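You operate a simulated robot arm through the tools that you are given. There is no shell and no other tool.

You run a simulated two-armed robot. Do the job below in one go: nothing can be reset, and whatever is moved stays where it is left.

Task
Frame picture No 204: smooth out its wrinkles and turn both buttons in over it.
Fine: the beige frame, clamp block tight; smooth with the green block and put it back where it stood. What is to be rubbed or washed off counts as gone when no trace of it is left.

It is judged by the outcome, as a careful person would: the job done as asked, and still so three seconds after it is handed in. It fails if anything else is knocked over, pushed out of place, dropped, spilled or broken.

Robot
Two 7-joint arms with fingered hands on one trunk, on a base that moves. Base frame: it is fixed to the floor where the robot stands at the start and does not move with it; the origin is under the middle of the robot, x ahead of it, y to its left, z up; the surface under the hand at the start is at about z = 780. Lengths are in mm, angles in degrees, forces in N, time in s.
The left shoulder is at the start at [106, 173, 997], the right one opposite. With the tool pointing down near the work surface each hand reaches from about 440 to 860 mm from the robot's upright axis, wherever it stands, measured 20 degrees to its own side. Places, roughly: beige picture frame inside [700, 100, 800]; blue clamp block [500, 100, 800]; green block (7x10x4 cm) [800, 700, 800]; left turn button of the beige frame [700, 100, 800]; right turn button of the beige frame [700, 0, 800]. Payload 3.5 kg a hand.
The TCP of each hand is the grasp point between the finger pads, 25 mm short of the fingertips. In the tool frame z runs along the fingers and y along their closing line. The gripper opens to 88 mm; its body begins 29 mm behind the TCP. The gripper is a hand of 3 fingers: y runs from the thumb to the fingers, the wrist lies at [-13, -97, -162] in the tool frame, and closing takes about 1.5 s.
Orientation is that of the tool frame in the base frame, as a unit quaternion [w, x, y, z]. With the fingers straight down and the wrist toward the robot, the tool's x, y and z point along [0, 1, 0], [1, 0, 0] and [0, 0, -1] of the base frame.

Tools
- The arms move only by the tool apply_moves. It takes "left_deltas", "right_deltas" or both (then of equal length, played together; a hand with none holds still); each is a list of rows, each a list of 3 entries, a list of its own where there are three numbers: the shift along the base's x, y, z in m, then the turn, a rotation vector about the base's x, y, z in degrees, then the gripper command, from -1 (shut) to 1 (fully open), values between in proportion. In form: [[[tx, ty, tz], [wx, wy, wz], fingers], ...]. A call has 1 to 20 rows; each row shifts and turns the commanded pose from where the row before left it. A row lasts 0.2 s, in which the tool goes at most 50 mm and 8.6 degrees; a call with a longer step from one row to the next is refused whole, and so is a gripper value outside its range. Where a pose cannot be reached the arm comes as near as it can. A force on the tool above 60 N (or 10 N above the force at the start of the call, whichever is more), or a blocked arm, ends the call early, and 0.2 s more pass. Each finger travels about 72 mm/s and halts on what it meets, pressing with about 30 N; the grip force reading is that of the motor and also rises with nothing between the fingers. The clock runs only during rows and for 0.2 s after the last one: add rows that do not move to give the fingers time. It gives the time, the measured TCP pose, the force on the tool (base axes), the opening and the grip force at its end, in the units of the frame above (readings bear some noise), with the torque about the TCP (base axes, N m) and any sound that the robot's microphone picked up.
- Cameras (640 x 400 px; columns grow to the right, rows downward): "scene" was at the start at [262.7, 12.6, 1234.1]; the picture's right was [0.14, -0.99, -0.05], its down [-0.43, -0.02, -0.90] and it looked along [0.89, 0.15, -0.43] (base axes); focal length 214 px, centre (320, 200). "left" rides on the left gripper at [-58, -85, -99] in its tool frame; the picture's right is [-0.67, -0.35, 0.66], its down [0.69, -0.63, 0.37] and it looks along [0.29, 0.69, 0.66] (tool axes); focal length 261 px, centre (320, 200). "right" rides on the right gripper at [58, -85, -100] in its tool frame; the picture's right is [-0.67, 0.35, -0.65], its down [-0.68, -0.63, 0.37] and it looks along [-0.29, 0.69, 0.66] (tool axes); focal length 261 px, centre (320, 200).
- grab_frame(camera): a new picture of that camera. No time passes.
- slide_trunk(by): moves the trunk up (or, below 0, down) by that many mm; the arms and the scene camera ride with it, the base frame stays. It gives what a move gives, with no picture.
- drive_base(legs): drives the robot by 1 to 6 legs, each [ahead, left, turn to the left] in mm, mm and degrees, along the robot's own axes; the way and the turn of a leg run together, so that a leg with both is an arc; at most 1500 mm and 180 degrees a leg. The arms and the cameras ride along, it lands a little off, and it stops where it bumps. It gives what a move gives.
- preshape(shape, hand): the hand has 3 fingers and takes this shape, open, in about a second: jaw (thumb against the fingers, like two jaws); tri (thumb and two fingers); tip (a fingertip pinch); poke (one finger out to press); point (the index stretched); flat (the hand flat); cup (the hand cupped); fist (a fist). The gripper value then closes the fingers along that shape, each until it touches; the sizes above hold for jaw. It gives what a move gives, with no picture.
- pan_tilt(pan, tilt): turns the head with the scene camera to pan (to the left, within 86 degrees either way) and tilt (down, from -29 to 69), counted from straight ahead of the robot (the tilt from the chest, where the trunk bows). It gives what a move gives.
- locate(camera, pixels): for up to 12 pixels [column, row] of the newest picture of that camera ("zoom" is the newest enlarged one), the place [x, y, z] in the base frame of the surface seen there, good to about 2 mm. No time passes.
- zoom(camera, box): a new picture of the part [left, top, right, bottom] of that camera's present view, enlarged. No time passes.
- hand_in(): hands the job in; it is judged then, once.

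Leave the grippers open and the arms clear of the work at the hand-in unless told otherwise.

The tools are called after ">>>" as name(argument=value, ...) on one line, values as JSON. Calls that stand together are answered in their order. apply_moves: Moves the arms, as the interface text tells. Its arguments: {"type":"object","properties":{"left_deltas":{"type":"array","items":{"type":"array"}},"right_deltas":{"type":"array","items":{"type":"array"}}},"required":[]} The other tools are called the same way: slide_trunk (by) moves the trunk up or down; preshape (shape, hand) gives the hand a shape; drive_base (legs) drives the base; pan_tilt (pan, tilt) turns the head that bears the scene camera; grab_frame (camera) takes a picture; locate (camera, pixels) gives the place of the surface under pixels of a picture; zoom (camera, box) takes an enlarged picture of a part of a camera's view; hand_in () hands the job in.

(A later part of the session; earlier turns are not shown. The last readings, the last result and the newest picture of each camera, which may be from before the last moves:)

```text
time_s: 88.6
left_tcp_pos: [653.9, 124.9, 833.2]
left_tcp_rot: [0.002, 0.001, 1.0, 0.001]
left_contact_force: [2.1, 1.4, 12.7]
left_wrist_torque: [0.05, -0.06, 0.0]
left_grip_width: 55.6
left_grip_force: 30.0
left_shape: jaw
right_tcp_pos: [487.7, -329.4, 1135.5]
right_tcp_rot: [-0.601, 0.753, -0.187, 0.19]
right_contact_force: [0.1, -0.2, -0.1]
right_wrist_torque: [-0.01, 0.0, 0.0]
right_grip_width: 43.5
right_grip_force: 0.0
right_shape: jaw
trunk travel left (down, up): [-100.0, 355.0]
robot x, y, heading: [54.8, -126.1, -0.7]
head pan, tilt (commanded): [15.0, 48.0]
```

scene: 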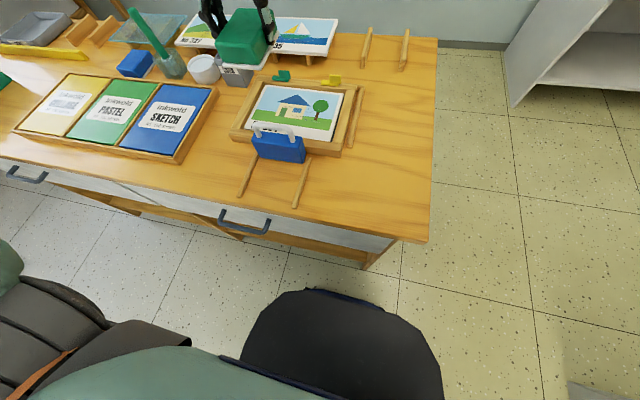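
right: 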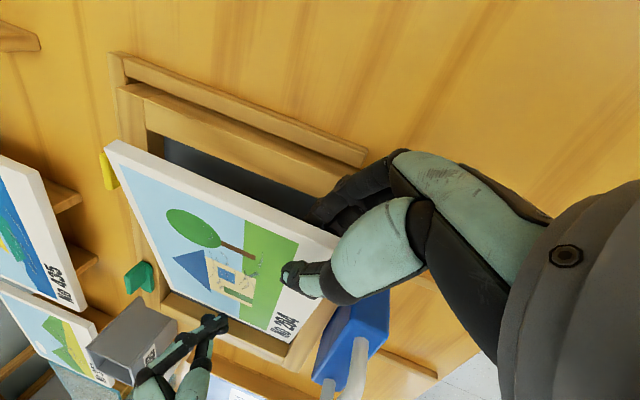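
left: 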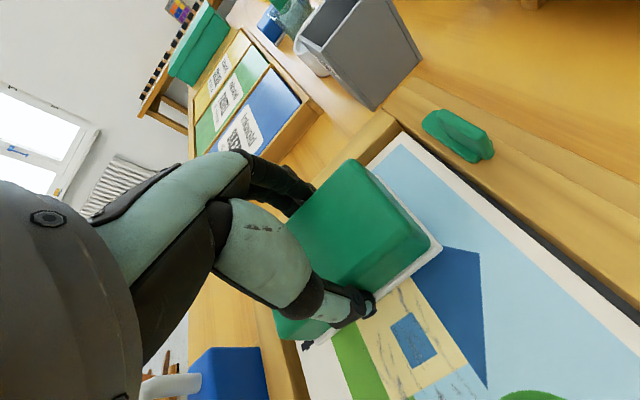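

12.7 N of pressure. Adding 1 mm more and sweeping slowly to the right, across all the marks, to y≈8.

>>> apply_moves(left_deltas=[[[0, 0, -0.001], [0, 0, 0], -0.8], [[0, -0.01, 0], [0, 0, 0], -0.8], [[0, -0.01, 0], [0, 0, 0], -0.8], [[0, -0.01, 0], [0, 0, 0], -0.8], [[0, -0.01, 0], [0, 0, 0], -0.8], [[0, -0.01, 0], [0, 0, 0], -0.8], [[0, -0.01, 0], [0, 0, 0], -0.8], [[0, -0.01, 0], [0, 0, 0], -0.8], [[0, -0.01, 0], [0, 0, 0], -0.8], [[0, -0.01, 0], [0, 0, 0], -0.8], [[0, -0.01, 0], [0, 0, 0], -0.8], [[0, -0.01, 0], [0, 0, 0], -0.8], [[0, -0.006, 0], [0, 0, 0], -0.8], [[0, 0, 0], [0, 0, 0], -0.8]])

>>> zoom(camera="scene", box=[220, 40, 380, 140])

```text
time_s: 91.6
left_tcp_pos: [654.5, 8.4, 831.6]
left_tcp_rot: [0.002, 0.001, 1.0, 0.0]
left_contact_force: [-0.2, 4.3, 17.0]
left_wrist_torque: [0.19, 0.04, -0.04]
left_grip_width: 54.8
left_grip_force: 30.1
left_shape: jaw
right_tcp_pos: [487.5, -327.4, 1135.4]
right_tcp_rot: [-0.6, 0.754, -0.186, 0.19]
right_contact_force: [0.3, 0.2, 0.3]
right_wrist_torque: [0.0, 0.03, 0.0]
right_grip_width: 43.6
right_grip_force: 0.0
right_shape: jaw
trunk travel left (down, up): [-100.0, 355.0]
robot x, y, heading: [53.5, -126.6, -0.5]
head pan, tilt (commanded): [15.0, 48.0]
```

```text
4.00 times, centred on (300, 90) of scene
```

zoom: 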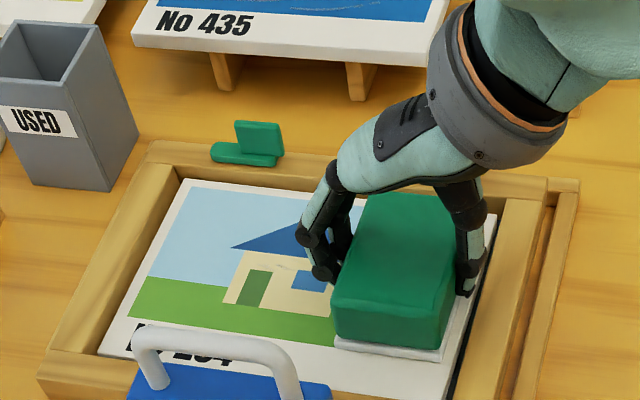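

The house front already looks clean. Sweeping back to the left to y≈125 with the same pressure.

>>> apply_moves(left_deltas=[[[0, 0.01, 0], [0, 0, 0], -0.8], [[0, 0.01, 0], [0, 0, 0], -0.8], [[0, 0.01, 0], [0, 0, 0], -0.8], [[0, 0.01, 0], [0, 0, 0], -0.8], [[0, 0.01, 0], [0, 0, 0], -0.8], [[0, 0.01, 0], [0, 0, 0], -0.8], [[0, 0.01, 0], [0, 0, 0], -0.8], [[0, 0.01, 0], [0, 0, 0], -0.8], [[0, 0.01, 0], [0, 0, 0], -0.8], [[0, 0.01, 0], [0, 0, 0], -0.8], [[0, 0.01, 0], [0, 0, 0], -0.8], [[0, 0.006, 0], [0, 0, 0], -0.8], [[0, 0, 0], [0, 0, 0], -0.8]])

>>> zoom(camera="scene", box=[270, 70, 350, 120])

>>> grab_frame(camera="left")

```text
time_s: 94.4
left_tcp_pos: [654.2, 123.6, 831.2]
left_tcp_rot: [0.002, 0.001, 1.0, 0.001]
left_contact_force: [0.1, -3.9, 14.1]
left_wrist_torque: [-0.04, -0.03, -0.02]
left_grip_width: 54.2
left_grip_force: 29.6
left_shape: jaw
right_tcp_pos: [488.2, -329.6, 1136.3]
right_tcp_rot: [-0.602, 0.753, -0.186, 0.19]
right_contact_force: [0.3, -0.5, -0.2]
right_wrist_torque: [0.0, 0.03, -0.04]
right_grip_width: 43.4
right_grip_force: 0.1
right_shape: jaw
trunk travel left (down, up): [-100.0, 355.0]
robot x, y, heading: [58.1, -128.3, -0.4]
head pan, tilt (commanded): [15.0, 48.0]
```

```text
8.00 times, centred on (310, 95) of scene
```

zoom: 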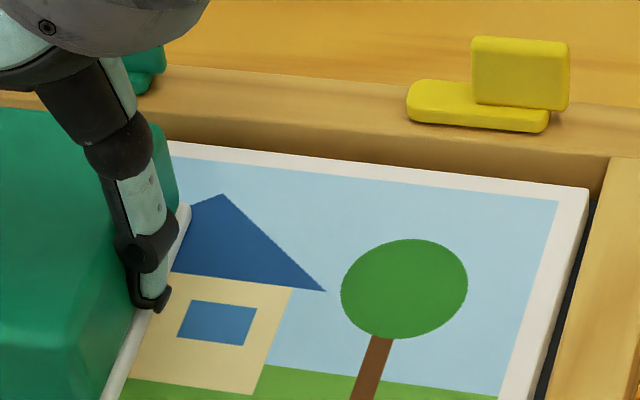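

```text
taken
```

left: 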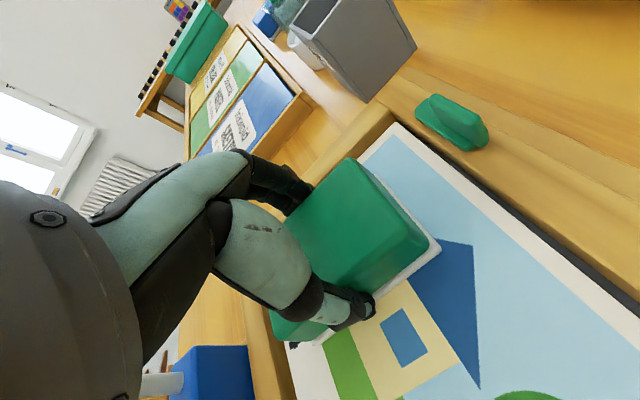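

The right part looks clean. Lifting the block 60 mm and shifting aside so I can inspect the whole picture.

>>> apply_moves(left_deltas=[[[0, 0, 0.01], [0, 0, 0], -0.8], [[0, 0, 0.03], [0, 0, 0], -0.8], [[0, 0, 0.045], [0, 0, 0], -0.8], [[-0.02, 0.02, 0.04], [0, 0, 0], -0.8], [[-0.02, 0.03, 0.03], [0, 0, 0], -0.8], [[0, 0.045, 0.01], [0, 0, 0], -0.8], [[0, 0.045, 0.01], [0, 0, 0], -0.8], [[0, 0, 0], [0, 0, 0], -0.8]])

>>> zoom(camera="scene", box=[230, 60, 358, 140])

>>> zoom(camera="scene", box=[260, 75, 310, 115])

>>> zoom(camera="scene", box=[290, 80, 354, 120])

```text
time_s: 96.2
left_tcp_pos: [615.2, 263.1, 1004.8]
left_tcp_rot: [0.0, 0.001, 1.0, 0.001]
left_contact_force: [0.0, -0.7, -1.5]
left_wrist_torque: [-0.01, -0.02, 0.02]
left_grip_width: 54.1
left_grip_force: 30.1
left_shape: jaw
right_tcp_pos: [490.1, -328.7, 1133.4]
right_tcp_rot: [-0.601, 0.754, -0.187, 0.188]
right_contact_force: [-0.3, 0.1, 0.3]
right_wrist_torque: [0.01, 0.04, 0.0]
right_grip_width: 43.9
right_grip_force: 0.0
right_shape: jaw
trunk travel left (down, up): [-100.0, 355.0]
robot x, y, heading: [57.3, -131.0, -0.5]
head pan, tilt (commanded): [15.0, 48.0]
```

```text
5.00 times, centred on (294, 100) of scene
```

zoom: 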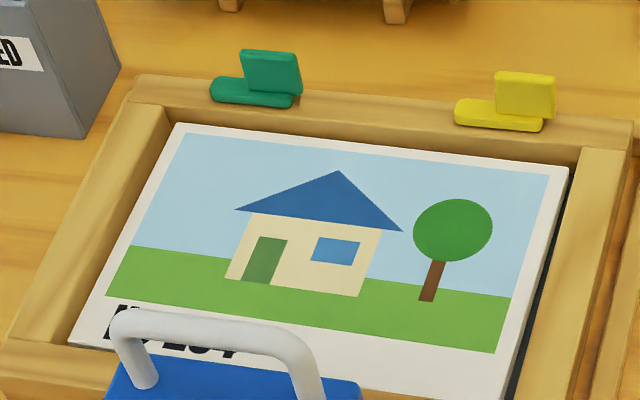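

```text
10.00 times, centred on (285, 95) of scene
```

zoom: 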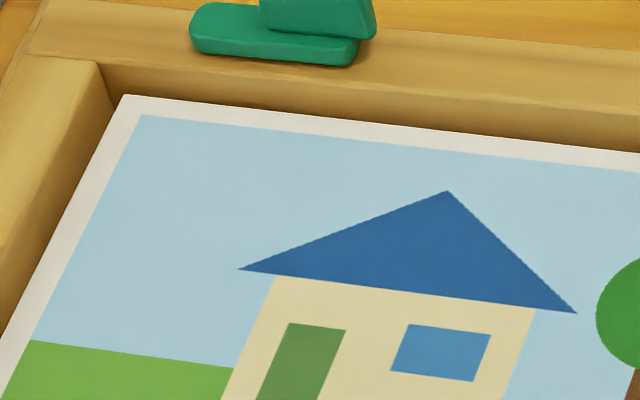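

```text
10.00 times, centred on (322, 100) of scene
```

zoom: 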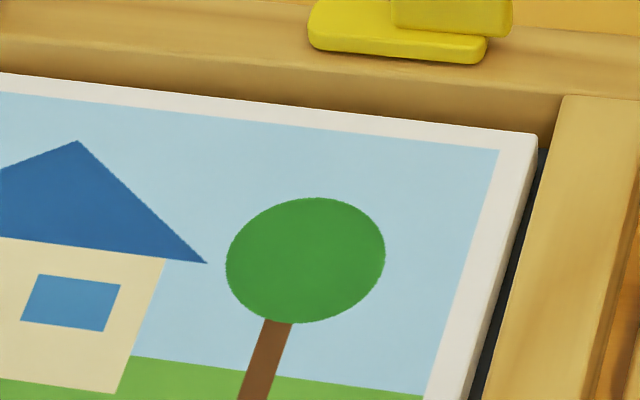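

Every mark is gone. Now the block goes back: driving left about 628 mm, with a small heading correction.

>>> drive_base(legs=[[3, 628, 0.5]])

>>> pan_tilt(pan=10, tilt=40)

>>> grab_frame(camera="scene")

```text
time_s: 99.7
left_tcp_pos: [616.0, 897.7, 1005.2]
left_tcp_rot: [0.0, -0.006, 1.0, 0.0]
left_contact_force: [-0.4, -0.2, -1.4]
left_wrist_torque: [-0.02, 0.06, -0.01]
left_grip_width: 54.5
left_grip_force: 30.0
left_shape: jaw
right_tcp_pos: [498.4, 304.8, 1133.5]
right_tcp_rot: [-0.602, 0.755, -0.182, 0.185]
right_contact_force: [0.4, -0.4, 0.3]
right_wrist_torque: [0.0, -0.02, 0.03]
right_grip_width: 43.6
right_grip_force: 0.1
right_shape: jaw
trunk travel left (down, up): [-100.0, 355.0]
robot x, y, heading: [67.8, 500.8, 0.2]
head pan, tilt (commanded): [15.0, 48.0]
```

```text
time_s: 100.4
left_tcp_pos: [615.9, 898.1, 1004.8]
left_tcp_rot: [0.0, -0.005, 1.0, 0.0]
left_contact_force: [0.4, 0.7, -1.7]
left_wrist_torque: [0.0, 0.01, -0.01]
left_grip_width: 54.6
left_grip_force: 29.6
left_shape: jaw
right_tcp_pos: [498.2, 305.2, 1134.6]
right_tcp_rot: [-0.602, 0.755, -0.182, 0.185]
right_contact_force: [0.1, 0.7, 0.0]
right_wrist_torque: [-0.02, 0.0, 0.03]
right_grip_width: 43.4
right_grip_force: 0.1
right_shape: jaw
trunk travel left (down, up): [-100.0, 355.0]
robot x, y, heading: [62.1, 497.6, 0.2]
head pan, tilt (commanded): [10.0, 40.0]
```

```text
taken
```

scene: 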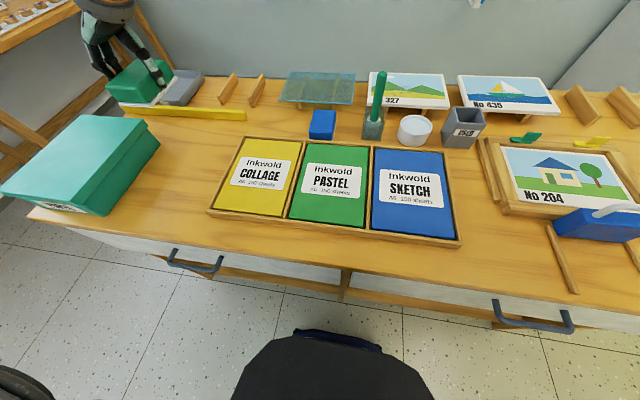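

Carrying the block back above its place, correcting 0.6° of yaw, and stopping about 75 mm above for a position check.

>>> apply_moves(left_deltas=[[[0.02, -0.043, 0], [0, 0, -0.6], -0.8], [[0.02, -0.043, 0], [0, 0, 0], -0.8], [[0.02, -0.043, 0], [0, 0, 0], -0.8], [[0.02, -0.0434, 0], [0, 0, 0], -0.8], [[0.03, 0, -0.035], [0, 0, 0], -0.8], [[0.03, 0, -0.035], [0, 0, 0], -0.8], [[0.0056, 0, -0.04], [0, 0, 0], -0.8], [[0, 0, 0], [0, 0, 0], -0.8]])

>>> zoom(camera="scene", box=[220, 60, 348, 150])

>>> grab_frame(camera="left")

```text
time_s: 102.2
left_tcp_pos: [762.1, 724.7, 894.3]
left_tcp_rot: [0.001, 0.0, 1.0, 0.0]
left_contact_force: [0.0, -0.4, -1.4]
left_wrist_torque: [-0.01, 0.0, -0.01]
left_grip_width: 54.3
left_grip_force: 30.1
left_shape: jaw
right_tcp_pos: [498.3, 304.3, 1135.3]
right_tcp_rot: [-0.601, 0.756, -0.182, 0.186]
right_contact_force: [-0.4, 0.0, 1.2]
right_wrist_torque: [-0.01, -0.01, -0.01]
right_grip_width: 43.5
right_grip_force: 0.1
right_shape: jaw
trunk travel left (down, up): [-100.0, 355.0]
robot x, y, heading: [64.0, 496.6, 0.2]
head pan, tilt (commanded): [10.0, 40.0]
```

```text
4.44 times, centred on (284, 105) of scene
```

zoom: 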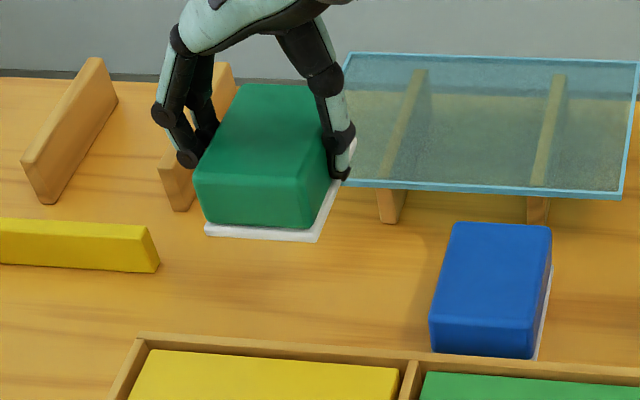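

```text
taken
```

left: 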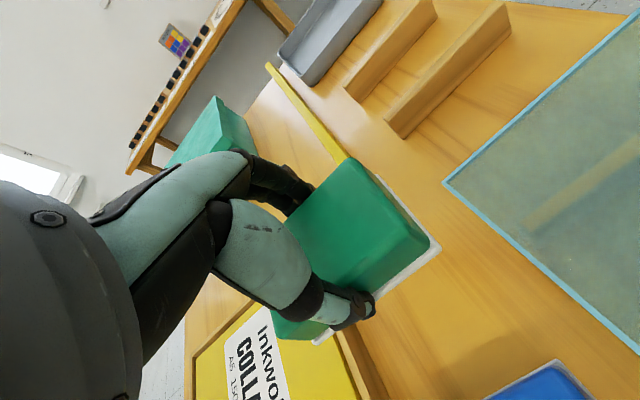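

I'll measure the block in the hand to see where it will land.

>>> locate(camera="zoom", pixels=[[250, 205], [210, 200], [290, 215], [310, 200], [322, 195], [250, 130], [220, 150], [300, 160], [205, 185], [240, 232], [310, 238], [328, 200]])

>>> locate(camera="left", pixels=[[350, 165], [425, 235], [400, 262], [433, 245], [360, 200], [340, 190], [430, 243], [318, 335]])

```text
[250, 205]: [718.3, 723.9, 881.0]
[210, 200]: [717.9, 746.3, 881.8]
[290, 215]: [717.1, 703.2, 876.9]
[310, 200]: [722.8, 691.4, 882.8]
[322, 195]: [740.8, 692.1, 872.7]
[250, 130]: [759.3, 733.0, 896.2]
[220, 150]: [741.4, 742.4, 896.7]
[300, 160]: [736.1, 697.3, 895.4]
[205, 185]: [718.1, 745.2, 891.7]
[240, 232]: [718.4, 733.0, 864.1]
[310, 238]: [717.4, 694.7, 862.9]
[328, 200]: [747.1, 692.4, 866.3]
```

```text
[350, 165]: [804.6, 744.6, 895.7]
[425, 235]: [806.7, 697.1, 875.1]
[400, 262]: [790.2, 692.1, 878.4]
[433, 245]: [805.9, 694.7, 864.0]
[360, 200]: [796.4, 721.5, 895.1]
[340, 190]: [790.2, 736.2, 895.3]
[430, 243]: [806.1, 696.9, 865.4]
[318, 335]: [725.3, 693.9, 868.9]
```

The block sits with its right face at y≈692.3 and front face at x≈717.8; originally 695.1 and 716.6. I'll shift +2.8 mm in y and −1.1 mm in x while lowering to 3 mm above the bench.

>>> apply_moves(left_deltas=[[[-0.0011, 0.0028, -0.03], [0, 0, 0], -0.8], [[0, 0, -0.025], [0, 0, 0], -0.8], [[0, 0, -0.015], [0, 0, 0], -0.8], [[0, 0, -0.006], [0, 0, 0], -0.8], [[0, 0, 0], [0, 0, 0], -0.8]])

>>> zoom(camera="scene", box=[220, 70, 348, 150])

>>> locate(camera="zoom", pixels=[[332, 305], [345, 280], [300, 300], [260, 310], [230, 245], [222, 305], [320, 275], [225, 260], [300, 195], [240, 300]])

```text
time_s: 103.4
left_tcp_pos: [760.5, 728.3, 818.2]
left_tcp_rot: [0.001, 0.0, 1.0, 0.001]
left_contact_force: [-0.2, -1.0, -1.3]
left_wrist_torque: [-0.02, 0.01, 0.0]
left_grip_width: 54.4
left_grip_force: 29.9
left_shape: jaw
right_tcp_pos: [497.7, 304.4, 1135.5]
right_tcp_rot: [-0.601, 0.756, -0.182, 0.185]
right_contact_force: [0.2, 0.3, 0.4]
right_wrist_torque: [0.0, 0.01, 0.02]
right_grip_width: 43.6
right_grip_force: 0.1
right_shape: jaw
trunk travel left (down, up): [-100.0, 355.0]
robot x, y, heading: [57.5, 497.7, 0.1]
head pan, tilt (commanded): [10.0, 40.0]
```

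```text
5.00 times, centred on (284, 110) of scene
```

zoom: 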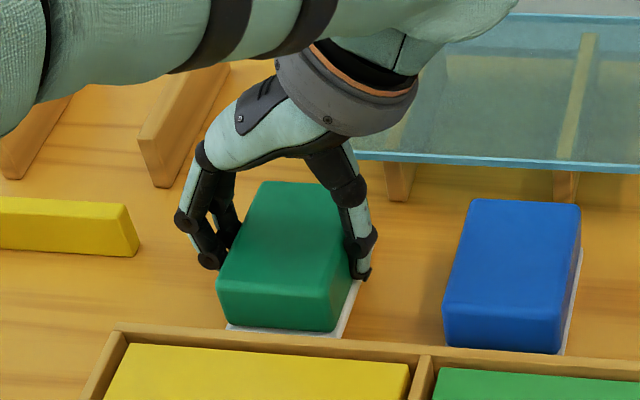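

```text
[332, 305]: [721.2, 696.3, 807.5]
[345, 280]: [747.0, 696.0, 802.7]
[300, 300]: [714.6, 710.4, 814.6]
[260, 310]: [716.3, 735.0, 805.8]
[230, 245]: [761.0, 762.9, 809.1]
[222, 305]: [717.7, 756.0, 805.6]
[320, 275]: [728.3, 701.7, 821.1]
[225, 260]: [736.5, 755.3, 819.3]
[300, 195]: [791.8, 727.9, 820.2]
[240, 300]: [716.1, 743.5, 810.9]
```

Right face 696.1 and front face 716.1, within about 1 mm. Small −0.8 mm y correction, then down to contact.

>>> apply_moves(left_deltas=[[[0.0004, -0.0008, -0.002], [0, 0, 0], -0.8], [[0, 0, -0.0015], [0, 0, 0], -0.8], [[0, 0, 0], [0, 0, 0], -0.8]])

```text
time_s: 104.2
left_tcp_pos: [762.3, 726.8, 815.1]
left_tcp_rot: [-0.001, 0.001, 1.0, 0.0]
left_contact_force: [1.1, 0.3, -1.4]
left_wrist_torque: [-0.01, 0.01, -0.01]
left_grip_width: 54.2
left_grip_force: 30.0
left_shape: jaw
right_tcp_pos: [498.3, 304.7, 1134.5]
right_tcp_rot: [-0.601, 0.756, -0.182, 0.185]
right_contact_force: [-1.0, 0.9, -0.4]
right_wrist_torque: [-0.03, -0.05, 0.04]
right_grip_width: 43.6
right_grip_force: 0.0
right_shape: jaw
trunk travel left (down, up): [-100.0, 355.0]
robot x, y, heading: [64.1, 501.6, 0.5]
head pan, tilt (commanded): [10.0, 40.0]
```

No contact yet (still carrying about 1.4 N of weight). Lowering in 1 mm steps.

>>> apply_moves(left_deltas=[[[0, 0, -0.001], [0, 0, 0], -0.8], [[0, 0, -0.001], [0, 0, 0], -0.8], [[0, 0, 0], [0, 0, 0], -0.8]])

>>> zoom(camera="scene", box=[220, 70, 348, 150])

>>> locate(camera="zoom", pixels=[[332, 310], [345, 285], [300, 305], [260, 315], [230, 250], [222, 310], [320, 280], [225, 265], [300, 200], [240, 305]])

```text
time_s: 105.0
left_tcp_pos: [760.7, 727.3, 814.5]
left_tcp_rot: [0.001, 0.0, 1.0, 0.001]
left_contact_force: [0.3, -0.2, 2.8]
left_wrist_torque: [0.09, -0.01, 0.0]
left_grip_width: 54.1
left_grip_force: 30.0
left_shape: jaw
right_tcp_pos: [497.0, 305.5, 1134.6]
right_tcp_rot: [-0.602, 0.755, -0.181, 0.185]
right_contact_force: [-0.5, -0.4, 0.1]
right_wrist_torque: [-0.01, 0.04, 0.01]
right_grip_width: 43.6
right_grip_force: 0.1
right_shape: jaw
trunk travel left (down, up): [-100.0, 355.0]
robot x, y, heading: [62.6, 502.1, 0.3]
head pan, tilt (commanded): [10.0, 40.0]
```

```text
5.00 times, centred on (284, 110) of scene
```

zoom: 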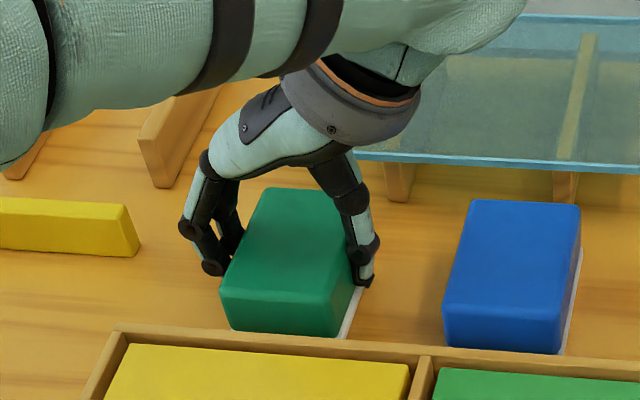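

```text
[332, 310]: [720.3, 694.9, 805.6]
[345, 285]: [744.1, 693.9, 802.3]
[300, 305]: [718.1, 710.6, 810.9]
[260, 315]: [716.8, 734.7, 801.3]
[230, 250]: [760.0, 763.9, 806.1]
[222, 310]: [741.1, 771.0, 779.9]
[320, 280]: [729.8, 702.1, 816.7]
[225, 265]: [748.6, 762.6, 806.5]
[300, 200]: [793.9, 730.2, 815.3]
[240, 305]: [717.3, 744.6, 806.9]
```

The block rests on the bench at its original place (right face 694.4, front 717; originally 695.1 and 716.6). Opening gently and lifting straight up.

>>> apply_moves(left_deltas=[[[0, 0, 0], [0, 0, 0], 0.3], [[0, 0, 0], [0, 0, 0], 0.5], [[0, 0, 0], [0, 0, 0], 0.7], [[0, 0, 0], [0, 0, 0], 1], [[0, 0, 0], [0, 0, 0], 1], [[0, 0, 0], [0, 0, 0], 1], [[0, 0, 0.015], [0, 0, 0], 1], [[0, 0, 0.03], [0, 0, 0], 1], [[0, 0, 0.045], [0, 0, 0], 1], [[0, 0, 0.045], [0, 0, 0], 1], [[-0.03, 0, 0.035], [0, 0, 0], 1], [[-0.04, 0, 0.02], [0, 0, 0], 1], [[-0.045, 0, 0.01], [0, 0, 0], 1], [[-0.045, 0, 0], [0, 0, 0], 1]])

>>> zoom(camera="scene", box=[258, 102, 298, 142])

>>> locate(camera="zoom", pixels=[[165, 262], [248, 62], [438, 72], [360, 280], [205, 160], [400, 190], [345, 65], [260, 275], [468, 158], [430, 260], [400, 352], [300, 350]])

```text
time_s: 108.0
left_tcp_pos: [599.3, 728.1, 1013.6]
left_tcp_rot: [0.0, 0.0, 1.0, 0.0]
left_contact_force: [-0.2, 0.1, 0.9]
left_wrist_torque: [-0.02, -0.02, 0.04]
left_grip_width: 87.6
left_grip_force: 0.0
left_shape: jaw
right_tcp_pos: [495.8, 304.7, 1135.7]
right_tcp_rot: [-0.601, 0.756, -0.181, 0.185]
right_contact_force: [0.4, 0.4, 0.9]
right_wrist_torque: [-0.01, 0.0, -0.04]
right_grip_width: 43.6
right_grip_force: 0.0
right_shape: jaw
trunk travel left (down, up): [-100.0, 355.0]
robot x, y, heading: [63.0, 501.9, 0.0]
head pan, tilt (commanded): [10.0, 40.0]
```

```text
10.00 times, centred on (278, 122) of scene
```

zoom: 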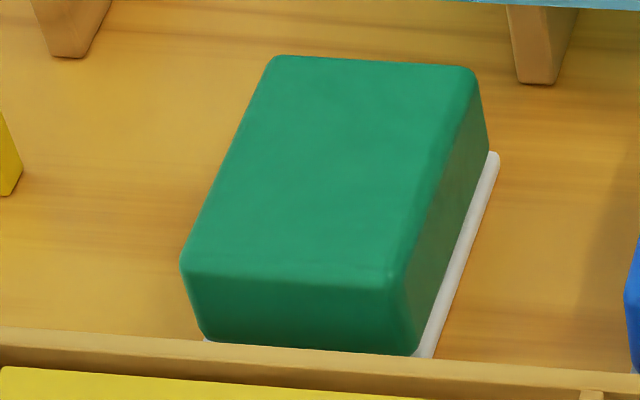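

```text
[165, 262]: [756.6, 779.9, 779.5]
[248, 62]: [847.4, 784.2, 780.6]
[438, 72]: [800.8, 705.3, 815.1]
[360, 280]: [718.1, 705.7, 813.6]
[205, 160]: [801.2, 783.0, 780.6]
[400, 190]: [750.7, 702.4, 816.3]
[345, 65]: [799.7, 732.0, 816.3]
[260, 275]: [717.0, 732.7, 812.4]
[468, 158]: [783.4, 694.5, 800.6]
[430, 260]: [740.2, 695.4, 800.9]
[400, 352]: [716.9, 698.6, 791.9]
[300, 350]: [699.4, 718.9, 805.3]
```

The green block is back exactly where it stood (right face 694.5–695.4, front 717). Now the buttons. Driving back right, then turning the left hand back to its plain pose.

>>> drive_base(legs=[[0, -610, 0]])

>>> apply_moves(left_deltas=[[[0.005, 0.01, 0.01], [0, 0, -8.2], 1], [[0.005, 0.01, 0.01], [0, 0, -8.2], 0.5], [[0.005, 0.01, 0.01], [0, 0, -8.2], 0.2], [[0.005, 0, 0], [0, 0, -8.2], 0], [[0, 0, 0], [0, 0, -8.2], 0], [[0, 0, 0], [0, 0, -8.2], 0], [[0, 0, 0], [0, 0, -8.2], 0], [[0, 0, 0], [0, 0, -8.2], 0], [[0, 0, 0], [0, 0, -8.2], 0], [[0, 0, 0], [0, 0, -8.2], 0], [[0, 0, 0], [0, 0, -8.0], 0], [[0, 0, 0], [0, 0, 0], 0]])

>>> pan_tilt(pan=12, tilt=42)

>>> grab_frame(camera="scene")

```text
time_s: 111.4
left_tcp_pos: [602.8, 127.6, 1014.3]
left_tcp_rot: [0.001, -0.003, 1.0, 0.0]
left_contact_force: [-0.1, 0.7, 0.2]
left_wrist_torque: [0.04, 0.0, -0.01]
left_grip_width: 87.3
left_grip_force: 0.0
left_shape: jaw
right_tcp_pos: [502.0, -298.2, 1136.0]
right_tcp_rot: [-0.602, 0.756, -0.179, 0.183]
right_contact_force: [0.6, -0.1, 0.2]
right_wrist_torque: [0.0, -0.01, -0.01]
right_grip_width: 43.5
right_grip_force: 0.0
right_shape: jaw
trunk travel left (down, up): [-100.0, 355.0]
robot x, y, heading: [64.9, -101.6, 0.4]
head pan, tilt (commanded): [10.0, 40.0]
```

```text
time_s: 114.0
left_tcp_pos: [622.4, 157.5, 1042.4]
left_tcp_rot: [0.0, 0.706, 0.708, 0.0]
left_contact_force: [0.2, 1.0, -0.7]
left_wrist_torque: [-0.01, 0.03, -0.02]
left_grip_width: 44.7
left_grip_force: 0.0
left_shape: jaw
right_tcp_pos: [501.9, -297.6, 1135.3]
right_tcp_rot: [-0.602, 0.756, -0.179, 0.183]
right_contact_force: [-0.1, 0.4, -0.7]
right_wrist_torque: [0.03, 0.02, 0.01]
right_grip_width: 43.4
right_grip_force: 0.1
right_shape: jaw
trunk travel left (down, up): [-100.0, 355.0]
robot x, y, heading: [66.3, -102.8, 0.5]
head pan, tilt (commanded): [10.0, 40.0]
```

```text
time_s: 114.6
left_tcp_pos: [622.9, 157.1, 1044.1]
left_tcp_rot: [0.001, 0.705, 0.709, -0.001]
left_contact_force: [0.3, -0.8, -0.1]
left_wrist_torque: [0.04, 0.03, 0.01]
left_grip_width: 44.5
left_grip_force: 0.0
left_shape: jaw
right_tcp_pos: [501.6, -297.4, 1135.5]
right_tcp_rot: [-0.602, 0.756, -0.18, 0.183]
right_contact_force: [-0.2, -0.1, -0.1]
right_wrist_torque: [0.02, 0.01, -0.02]
right_grip_width: 43.9
right_grip_force: 0.0
right_shape: jaw
trunk travel left (down, up): [-100.0, 355.0]
robot x, y, heading: [65.4, -106.4, 0.5]
head pan, tilt (commanded): [12.0, 42.0]
```

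```text
taken
```

scene: 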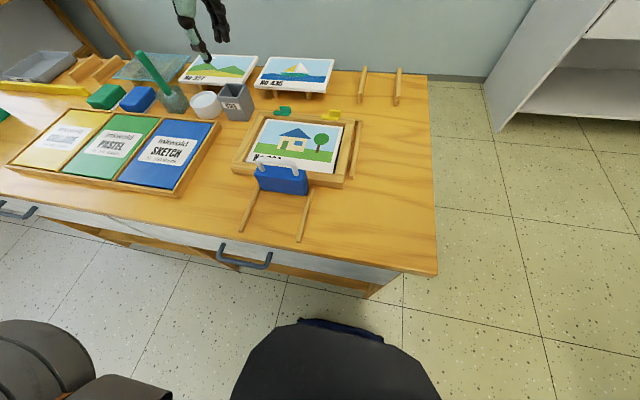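

Now close measurements of both buttons from this view and from the left hand camera.

>>> zoom(camera="scene", box=[264, 96, 312, 126])

>>> locate(camera="zoom", pixels=[[150, 150], [165, 205], [340, 225], [250, 130], [395, 140], [260, 190], [390, 195], [320, 125], [180, 170], [300, 215], [320, 160], [420, 215]])

>>> zoom(camera="scene", box=[314, 98, 362, 128])

>>> locate(camera="zoom", pixels=[[140, 150], [150, 200], [310, 225], [200, 140], [340, 150], [205, 195], [345, 210], [270, 140], [270, 175], [100, 180], [420, 200], [160, 170]])

>>> grab_frame(camera="left")

```text
13.33 times, centred on (288, 111) of scene
```

zoom: 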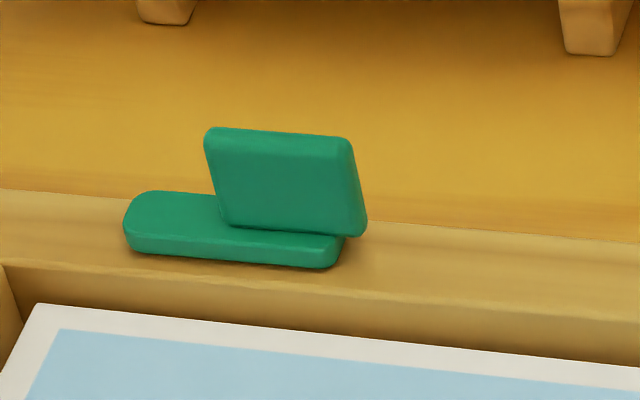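

```text
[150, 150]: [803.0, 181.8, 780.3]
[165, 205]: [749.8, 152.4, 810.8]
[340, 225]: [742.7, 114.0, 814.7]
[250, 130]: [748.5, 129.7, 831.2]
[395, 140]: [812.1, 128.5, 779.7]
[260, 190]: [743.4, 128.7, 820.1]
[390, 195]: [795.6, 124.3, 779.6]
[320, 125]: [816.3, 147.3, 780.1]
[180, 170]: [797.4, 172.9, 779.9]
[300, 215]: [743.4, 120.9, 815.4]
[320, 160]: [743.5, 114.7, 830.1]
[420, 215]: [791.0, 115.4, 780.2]
```

```text
13.33 times, centred on (338, 113) of scene
```

zoom: 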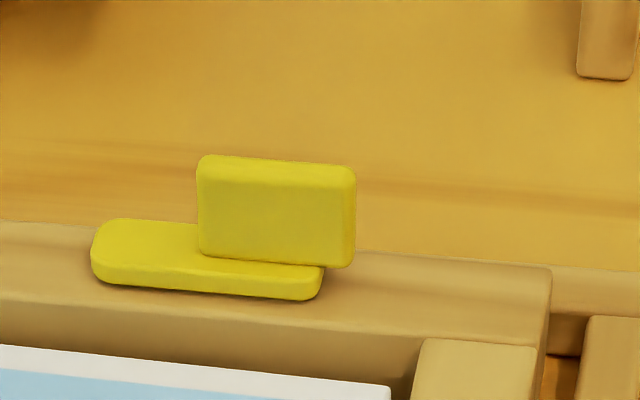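

```text
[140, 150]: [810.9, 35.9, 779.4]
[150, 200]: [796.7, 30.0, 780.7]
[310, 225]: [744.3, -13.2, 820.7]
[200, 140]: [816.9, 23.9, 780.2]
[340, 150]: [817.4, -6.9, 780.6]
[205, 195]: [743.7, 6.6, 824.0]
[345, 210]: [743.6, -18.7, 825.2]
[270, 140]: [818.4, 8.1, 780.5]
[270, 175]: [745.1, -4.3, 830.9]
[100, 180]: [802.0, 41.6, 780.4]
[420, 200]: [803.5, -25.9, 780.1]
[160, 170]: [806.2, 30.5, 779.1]
```

```text
taken
```

left: 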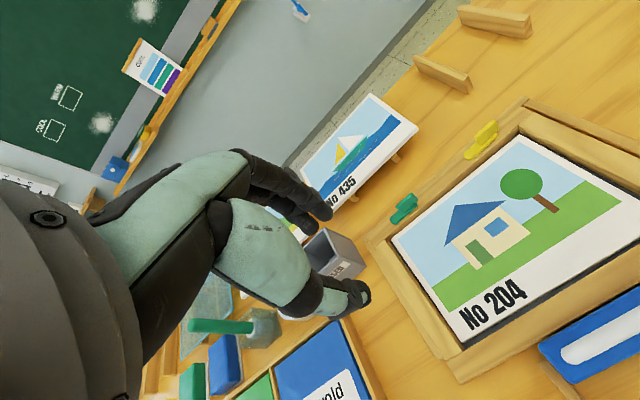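

The green tab spans x 743.5–749.5, y 108–138 (centre 746.5, 123.3), top z≈831. The yellow tab's centre is (746.6, −6.3). Bringing the left hand above the green tab.

>>> apply_moves(left_deltas=[[[0.03, -0.008, -0.02], [0, 0, 0], 0], [[0.03, -0.008, -0.03], [0, 0, 0], 0], [[0.03, -0.009, -0.03], [0, 0, 0], 0], [[0.0335, -0.009, -0.02], [0, 0, 0], -0.2], [[0, 0, -0.045], [0, 0, 0], -0.3], [[0, 0, -0.02], [0, 0, 0], -0.3], [[0, 0, 0], [0, 0, 0], -0.3]])

>>> zoom(camera="scene", box=[230, 60, 358, 140])

>>> grab_frame(camera="left")

```text
time_s: 116.2
left_tcp_pos: [747.7, 122.3, 878.3]
left_tcp_rot: [0.001, 0.705, 0.709, 0.0]
left_contact_force: [-0.1, -0.3, 0.5]
left_wrist_torque: [-0.02, -0.02, 0.02]
left_grip_width: 31.1
left_grip_force: 0.1
left_shape: jaw
right_tcp_pos: [501.9, -297.4, 1134.3]
right_tcp_rot: [-0.602, 0.756, -0.179, 0.183]
right_contact_force: [-0.4, -0.4, 0.5]
right_wrist_torque: [-0.02, -0.02, 0.04]
right_grip_width: 43.7
right_grip_force: 0.0
right_shape: jaw
trunk travel left (down, up): [-100.0, 355.0]
robot x, y, heading: [67.3, -100.5, 0.4]
head pan, tilt (commanded): [12.0, 42.0]
```

```text
5.00 times, centred on (294, 100) of scene
```

zoom: 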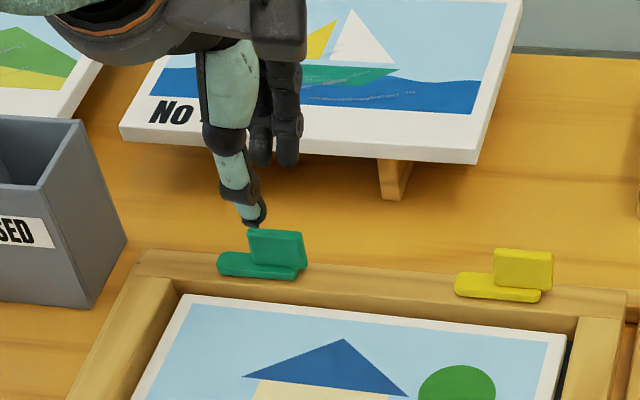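

```text
taken
```

left: 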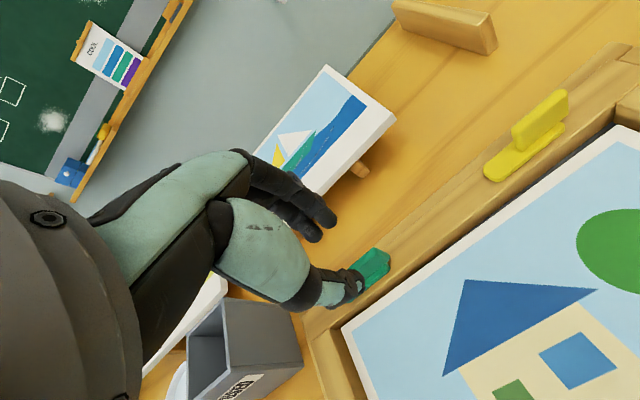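

Thumb in front and fingers behind the tab. Lowering to z≈838 and closing on it.

>>> apply_moves(left_deltas=[[[-0.001, 0.001, -0.02], [0, 0, 0], -0.3], [[0, 0, -0.013], [0, 0, 0], -0.3], [[0, 0, -0.007], [0, 0, 0], -0.3], [[0, 0, 0], [0, 0, 0], -0.3], [[0, 0, 0], [0, 0, 0], -0.6], [[0, 0, 0], [0, 0, 0], -0.8], [[0, 0, 0], [0, 0, 0], -1], [[0, 0, 0], [0, 0, 0], -1], [[0, 0, 0], [0, 0, 0], -1]])

>>> zoom(camera="scene", box=[240, 70, 336, 130])

>>> zoom(camera="left", box=[240, 150, 500, 312])

```text
time_s: 118.2
left_tcp_pos: [743.5, 124.3, 837.4]
left_tcp_rot: [0.001, 0.705, 0.709, 0.0]
left_contact_force: [-0.7, -0.1, -0.6]
left_wrist_torque: [0.01, 0.02, -0.02]
left_grip_width: 1.1
left_grip_force: 29.7
left_shape: jaw
right_tcp_pos: [502.3, -297.0, 1133.9]
right_tcp_rot: [-0.602, 0.756, -0.179, 0.183]
right_contact_force: [-0.5, -0.4, -0.7]
right_wrist_torque: [0.01, 0.0, -0.01]
right_grip_width: 43.4
right_grip_force: 0.0
right_shape: jaw
trunk travel left (down, up): [-100.0, 355.0]
robot x, y, heading: [68.5, -103.2, 0.5]
head pan, tilt (commanded): [12.0, 42.0]
```

```text
6.67 times, centred on (288, 100) of scene
```

zoom: 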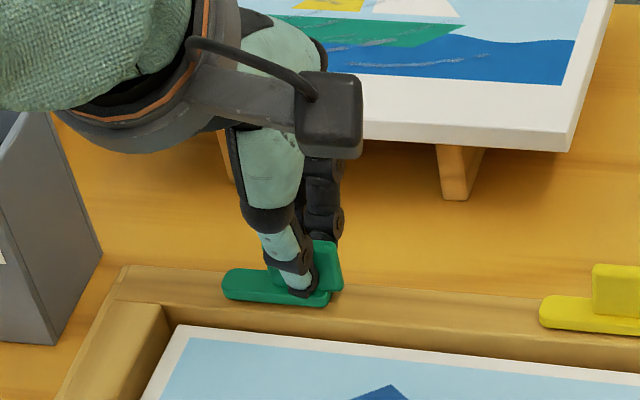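

```text
2.46 times, centred on (370, 231) of left
```

zoom: 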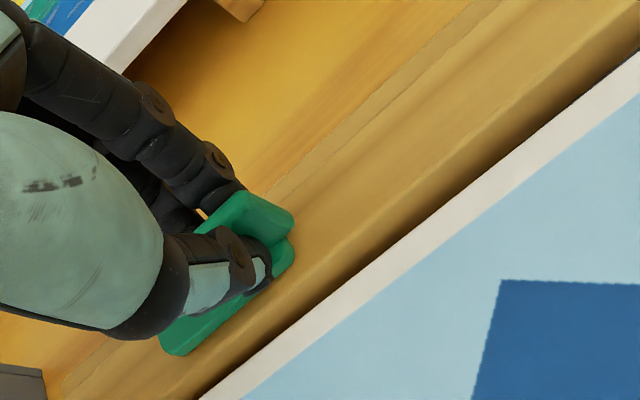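

The tab is gripped. Now turning the hand counter-clockwise about the tab's centre, first 24°, watching force and picture.

>>> apply_moves(left_deltas=[[[0, 0, 0], [0, 0, 8], -1], [[0, 0, 0], [0, 0, 8], -1], [[0, 0, 0], [0, 0, 8], -1], [[0, 0, 0], [0, 0, 0], -1]])

>>> zoom(camera="scene", box=[240, 70, 336, 130])

>>> zoom(camera="left", box=[240, 150, 500, 312])

```text
time_s: 119.2
left_tcp_pos: [745.3, 124.8, 837.6]
left_tcp_rot: [0.001, 0.542, 0.84, 0.0]
left_contact_force: [0.8, -0.6, -0.3]
left_wrist_torque: [-0.03, -0.02, -0.02]
left_grip_width: 0.9
left_grip_force: 29.5
left_shape: jaw
right_tcp_pos: [502.1, -296.3, 1134.3]
right_tcp_rot: [-0.602, 0.756, -0.18, 0.183]
right_contact_force: [-0.2, -0.2, -0.7]
right_wrist_torque: [0.0, 0.01, 0.02]
right_grip_width: 43.6
right_grip_force: 0.0
right_shape: jaw
trunk travel left (down, up): [-100.0, 355.0]
robot x, y, heading: [61.5, -103.4, 0.5]
head pan, tilt (commanded): [12.0, 42.0]
```

```text
6.67 times, centred on (288, 100) of scene
```

zoom: 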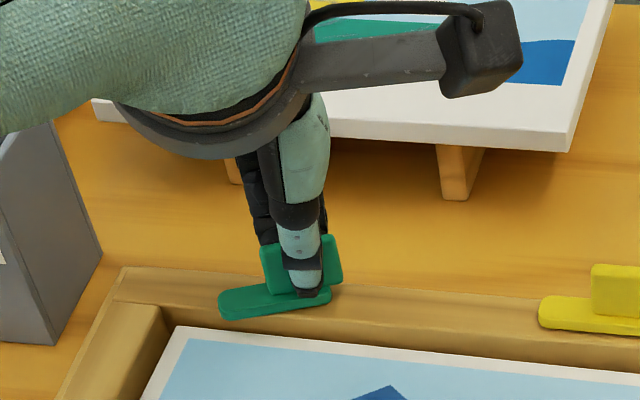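

```text
2.46 times, centred on (370, 231) of left
```

zoom: 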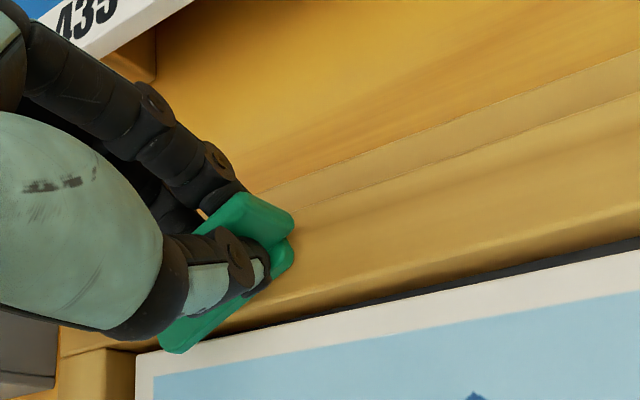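

The button turns easily with the hand, its long end swinging inward, and there's almost no force. Continuing the remaining 66°.

>>> apply_moves(left_deltas=[[[0, 0, 0], [0, 0, 8.25], -1], [[0, 0, 0], [0, 0, 8.25], -1], [[0, 0, 0], [0, 0, 8.25], -1], [[0, 0, 0], [0, 0, 8.25], -1], [[0, 0, 0], [0, 0, 0], -1]])

>>> zoom(camera="scene", box=[240, 70, 336, 130])

```text
time_s: 120.4
left_tcp_pos: [745.4, 123.1, 838.8]
left_tcp_rot: [0.001, 0.28, 0.96, 0.0]
left_contact_force: [0.3, -1.9, -0.1]
left_wrist_torque: [0.02, -0.03, -0.01]
left_grip_width: 0.6
left_grip_force: 29.9
left_shape: jaw
right_tcp_pos: [502.2, -297.1, 1134.5]
right_tcp_rot: [-0.603, 0.756, -0.178, 0.182]
right_contact_force: [0.2, 0.7, -0.2]
right_wrist_torque: [0.0, -0.03, -0.03]
right_grip_width: 43.5
right_grip_force: 0.0
right_shape: jaw
trunk travel left (down, up): [-100.0, 355.0]
robot x, y, heading: [63.3, -102.7, 0.3]
head pan, tilt (commanded): [12.0, 42.0]
```

```text
6.67 times, centred on (288, 100) of scene
```

zoom: 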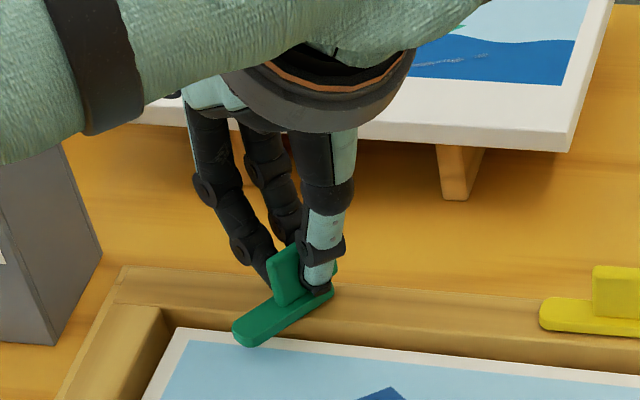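

Now at about 57°. Turning the last 32.5°.

>>> apply_moves(left_deltas=[[[0, 0, 0], [0, 0, 8.2], -1], [[0, 0, 0], [0, 0, 8.2], -1], [[0, 0, 0], [0, 0, 8.2], -1], [[0, 0, 0], [0, 0, 8.0], -1], [[0, 0, 0], [0, 0, 0], -1]])

>>> zoom(camera="scene", box=[240, 70, 336, 130])

>>> grab_frame(camera="left")

```text
time_s: 121.6
left_tcp_pos: [744.3, 124.9, 838.5]
left_tcp_rot: [0.0, -0.001, 1.0, 0.0]
left_contact_force: [-0.4, -1.3, 0.9]
left_wrist_torque: [0.01, 0.0, 0.01]
left_grip_width: 1.2
left_grip_force: 30.0
left_shape: jaw
right_tcp_pos: [503.0, -297.2, 1134.5]
right_tcp_rot: [-0.603, 0.756, -0.179, 0.183]
right_contact_force: [0.3, -0.6, 0.1]
right_wrist_torque: [-0.02, 0.02, -0.01]
right_grip_width: 43.8
right_grip_force: 0.1
right_shape: jaw
trunk travel left (down, up): [-100.0, 355.0]
robot x, y, heading: [62.3, -101.5, 0.6]
head pan, tilt (commanded): [12.0, 42.0]
```

```text
6.67 times, centred on (288, 100) of scene
```

zoom: 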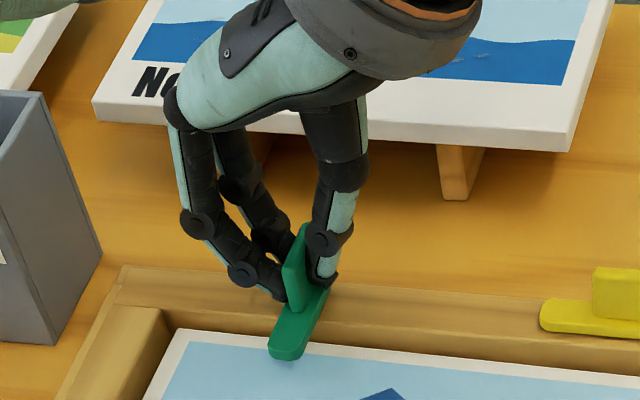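

```text
taken
```

left: 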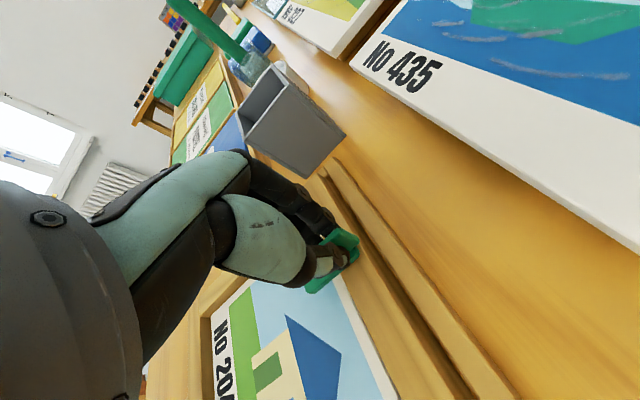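

The green button now points inward over the picture. Opening and lifting straight up.

>>> apply_moves(left_deltas=[[[0, 0, 0], [0, 0, 0], -0.7], [[0, 0, 0], [0, 0, 0], -0.4], [[0, 0, 0], [0, 0, 0], -0.3], [[0, 0, 0], [0, 0, 0], -0.3], [[0, 0, 0.02], [0, 0, 0], -0.3], [[0, 0, 0.04], [0, 0, 0], -0.3], [[0, 0, 0.045], [0, 0, 0], -0.3], [[0, 0, 0.03], [0, 0, 0], -0.3], [[0, 0, 0], [0, 0, 0], -0.3]])

>>> zoom(camera="scene", box=[240, 80, 336, 140])

>>> locate(camera="zoom", pixels=[[288, 285], [300, 250], [295, 200], [320, 230], [310, 215], [275, 285], [300, 285], [330, 210], [290, 170], [305, 160]])

```text
time_s: 123.6
left_tcp_pos: [745.6, 124.4, 973.3]
left_tcp_rot: [0.0, 0.001, 1.0, 0.001]
left_contact_force: [-0.1, 0.0, 0.8]
left_wrist_torque: [0.03, 0.01, 0.04]
left_grip_width: 30.4
left_grip_force: 0.0
left_shape: jaw
right_tcp_pos: [503.3, -297.1, 1134.8]
right_tcp_rot: [-0.603, 0.756, -0.18, 0.183]
right_contact_force: [0.3, 1.4, 1.2]
right_wrist_torque: [-0.01, 0.01, 0.04]
right_grip_width: 43.7
right_grip_force: 0.1
right_shape: jaw
trunk travel left (down, up): [-100.0, 355.0]
robot x, y, heading: [67.7, -101.0, 0.4]
head pan, tilt (commanded): [12.0, 42.0]
```

```text
6.67 times, centred on (288, 110) of scene
```

zoom: 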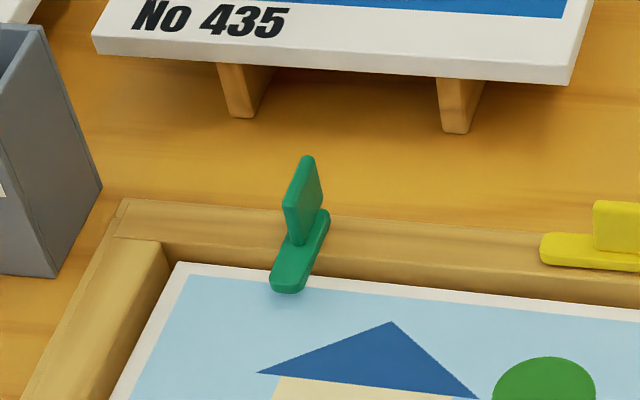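

```text
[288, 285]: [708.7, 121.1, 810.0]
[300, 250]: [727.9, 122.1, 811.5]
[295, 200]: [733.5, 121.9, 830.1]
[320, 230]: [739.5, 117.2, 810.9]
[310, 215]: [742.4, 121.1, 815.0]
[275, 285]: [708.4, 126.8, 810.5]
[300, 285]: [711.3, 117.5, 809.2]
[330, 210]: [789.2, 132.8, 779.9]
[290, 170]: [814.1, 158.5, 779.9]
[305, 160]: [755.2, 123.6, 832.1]
```

Green button is squarely turned in (tip at x≈706, over the picture). Now the yellow one: turning the hand back while moving above the yellow tab.

>>> apply_moves(left_deltas=[[[0, -0.0119, 0], [0, 0, -8.2], -0.3], [[0, -0.0119, 0], [0, 0, -8.2], -0.3], [[0, -0.0119, 0], [0, 0, -8.2], -0.3], [[0, -0.0119, 0], [0, 0, -8.2], -0.3], [[0, -0.0119, 0], [0, 0, -8.2], -0.3], [[0, -0.0119, 0], [0, 0, -8.2], -0.3], [[0, -0.0119, 0], [0, 0, -8.2], -0.3], [[0, -0.0119, 0], [0, 0, -8.2], -0.3], [[0, -0.0119, 0], [0, 0, -8.2], -0.3], [[0, -0.0119, 0], [0, 0, -8.2], -0.3], [[0.001, -0.0117, 0], [0, 0, -8.0], -0.3], [[0, 0, -0.045], [0, 0, 0], -0.3], [[0, 0, -0.045], [0, 0, 0], -0.3], [[0, 0, 0], [0, 0, 0], -0.3]])

>>> zoom(camera="scene", box=[270, 70, 366, 130])

>>> zoom(camera="left", box=[200, 120, 520, 320])

```text
time_s: 126.6
left_tcp_pos: [746.8, -5.7, 883.7]
left_tcp_rot: [0.001, 0.708, 0.706, 0.0]
left_contact_force: [0.3, 0.1, -0.3]
left_wrist_torque: [0.02, 0.01, -0.03]
left_grip_width: 30.4
left_grip_force: 0.0
left_shape: jaw
right_tcp_pos: [501.2, -298.0, 1135.2]
right_tcp_rot: [-0.602, 0.756, -0.179, 0.183]
right_contact_force: [-0.2, 0.3, -0.4]
right_wrist_torque: [0.0, -0.03, -0.01]
right_grip_width: 43.8
right_grip_force: 0.1
right_shape: jaw
trunk travel left (down, up): [-100.0, 355.0]
robot x, y, heading: [66.1, -104.8, 0.2]
head pan, tilt (commanded): [12.0, 42.0]
```

```text
6.67 times, centred on (318, 100) of scene
```

zoom: 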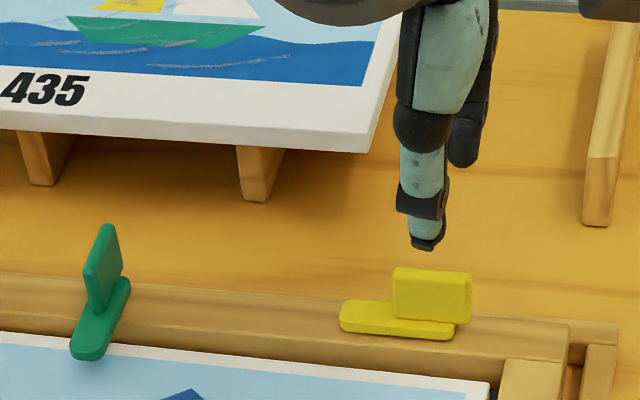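

```text
2.00 times, centred on (360, 220) of left
```

zoom: 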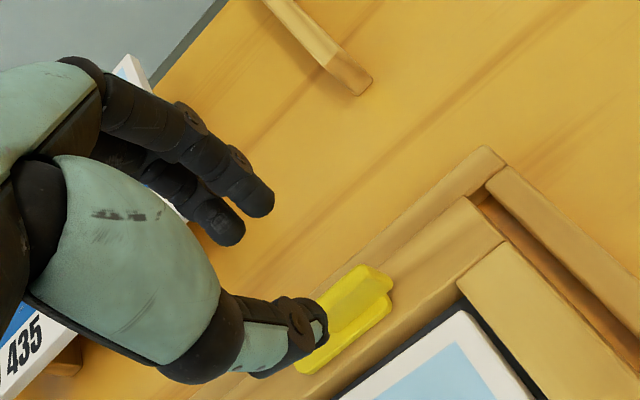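

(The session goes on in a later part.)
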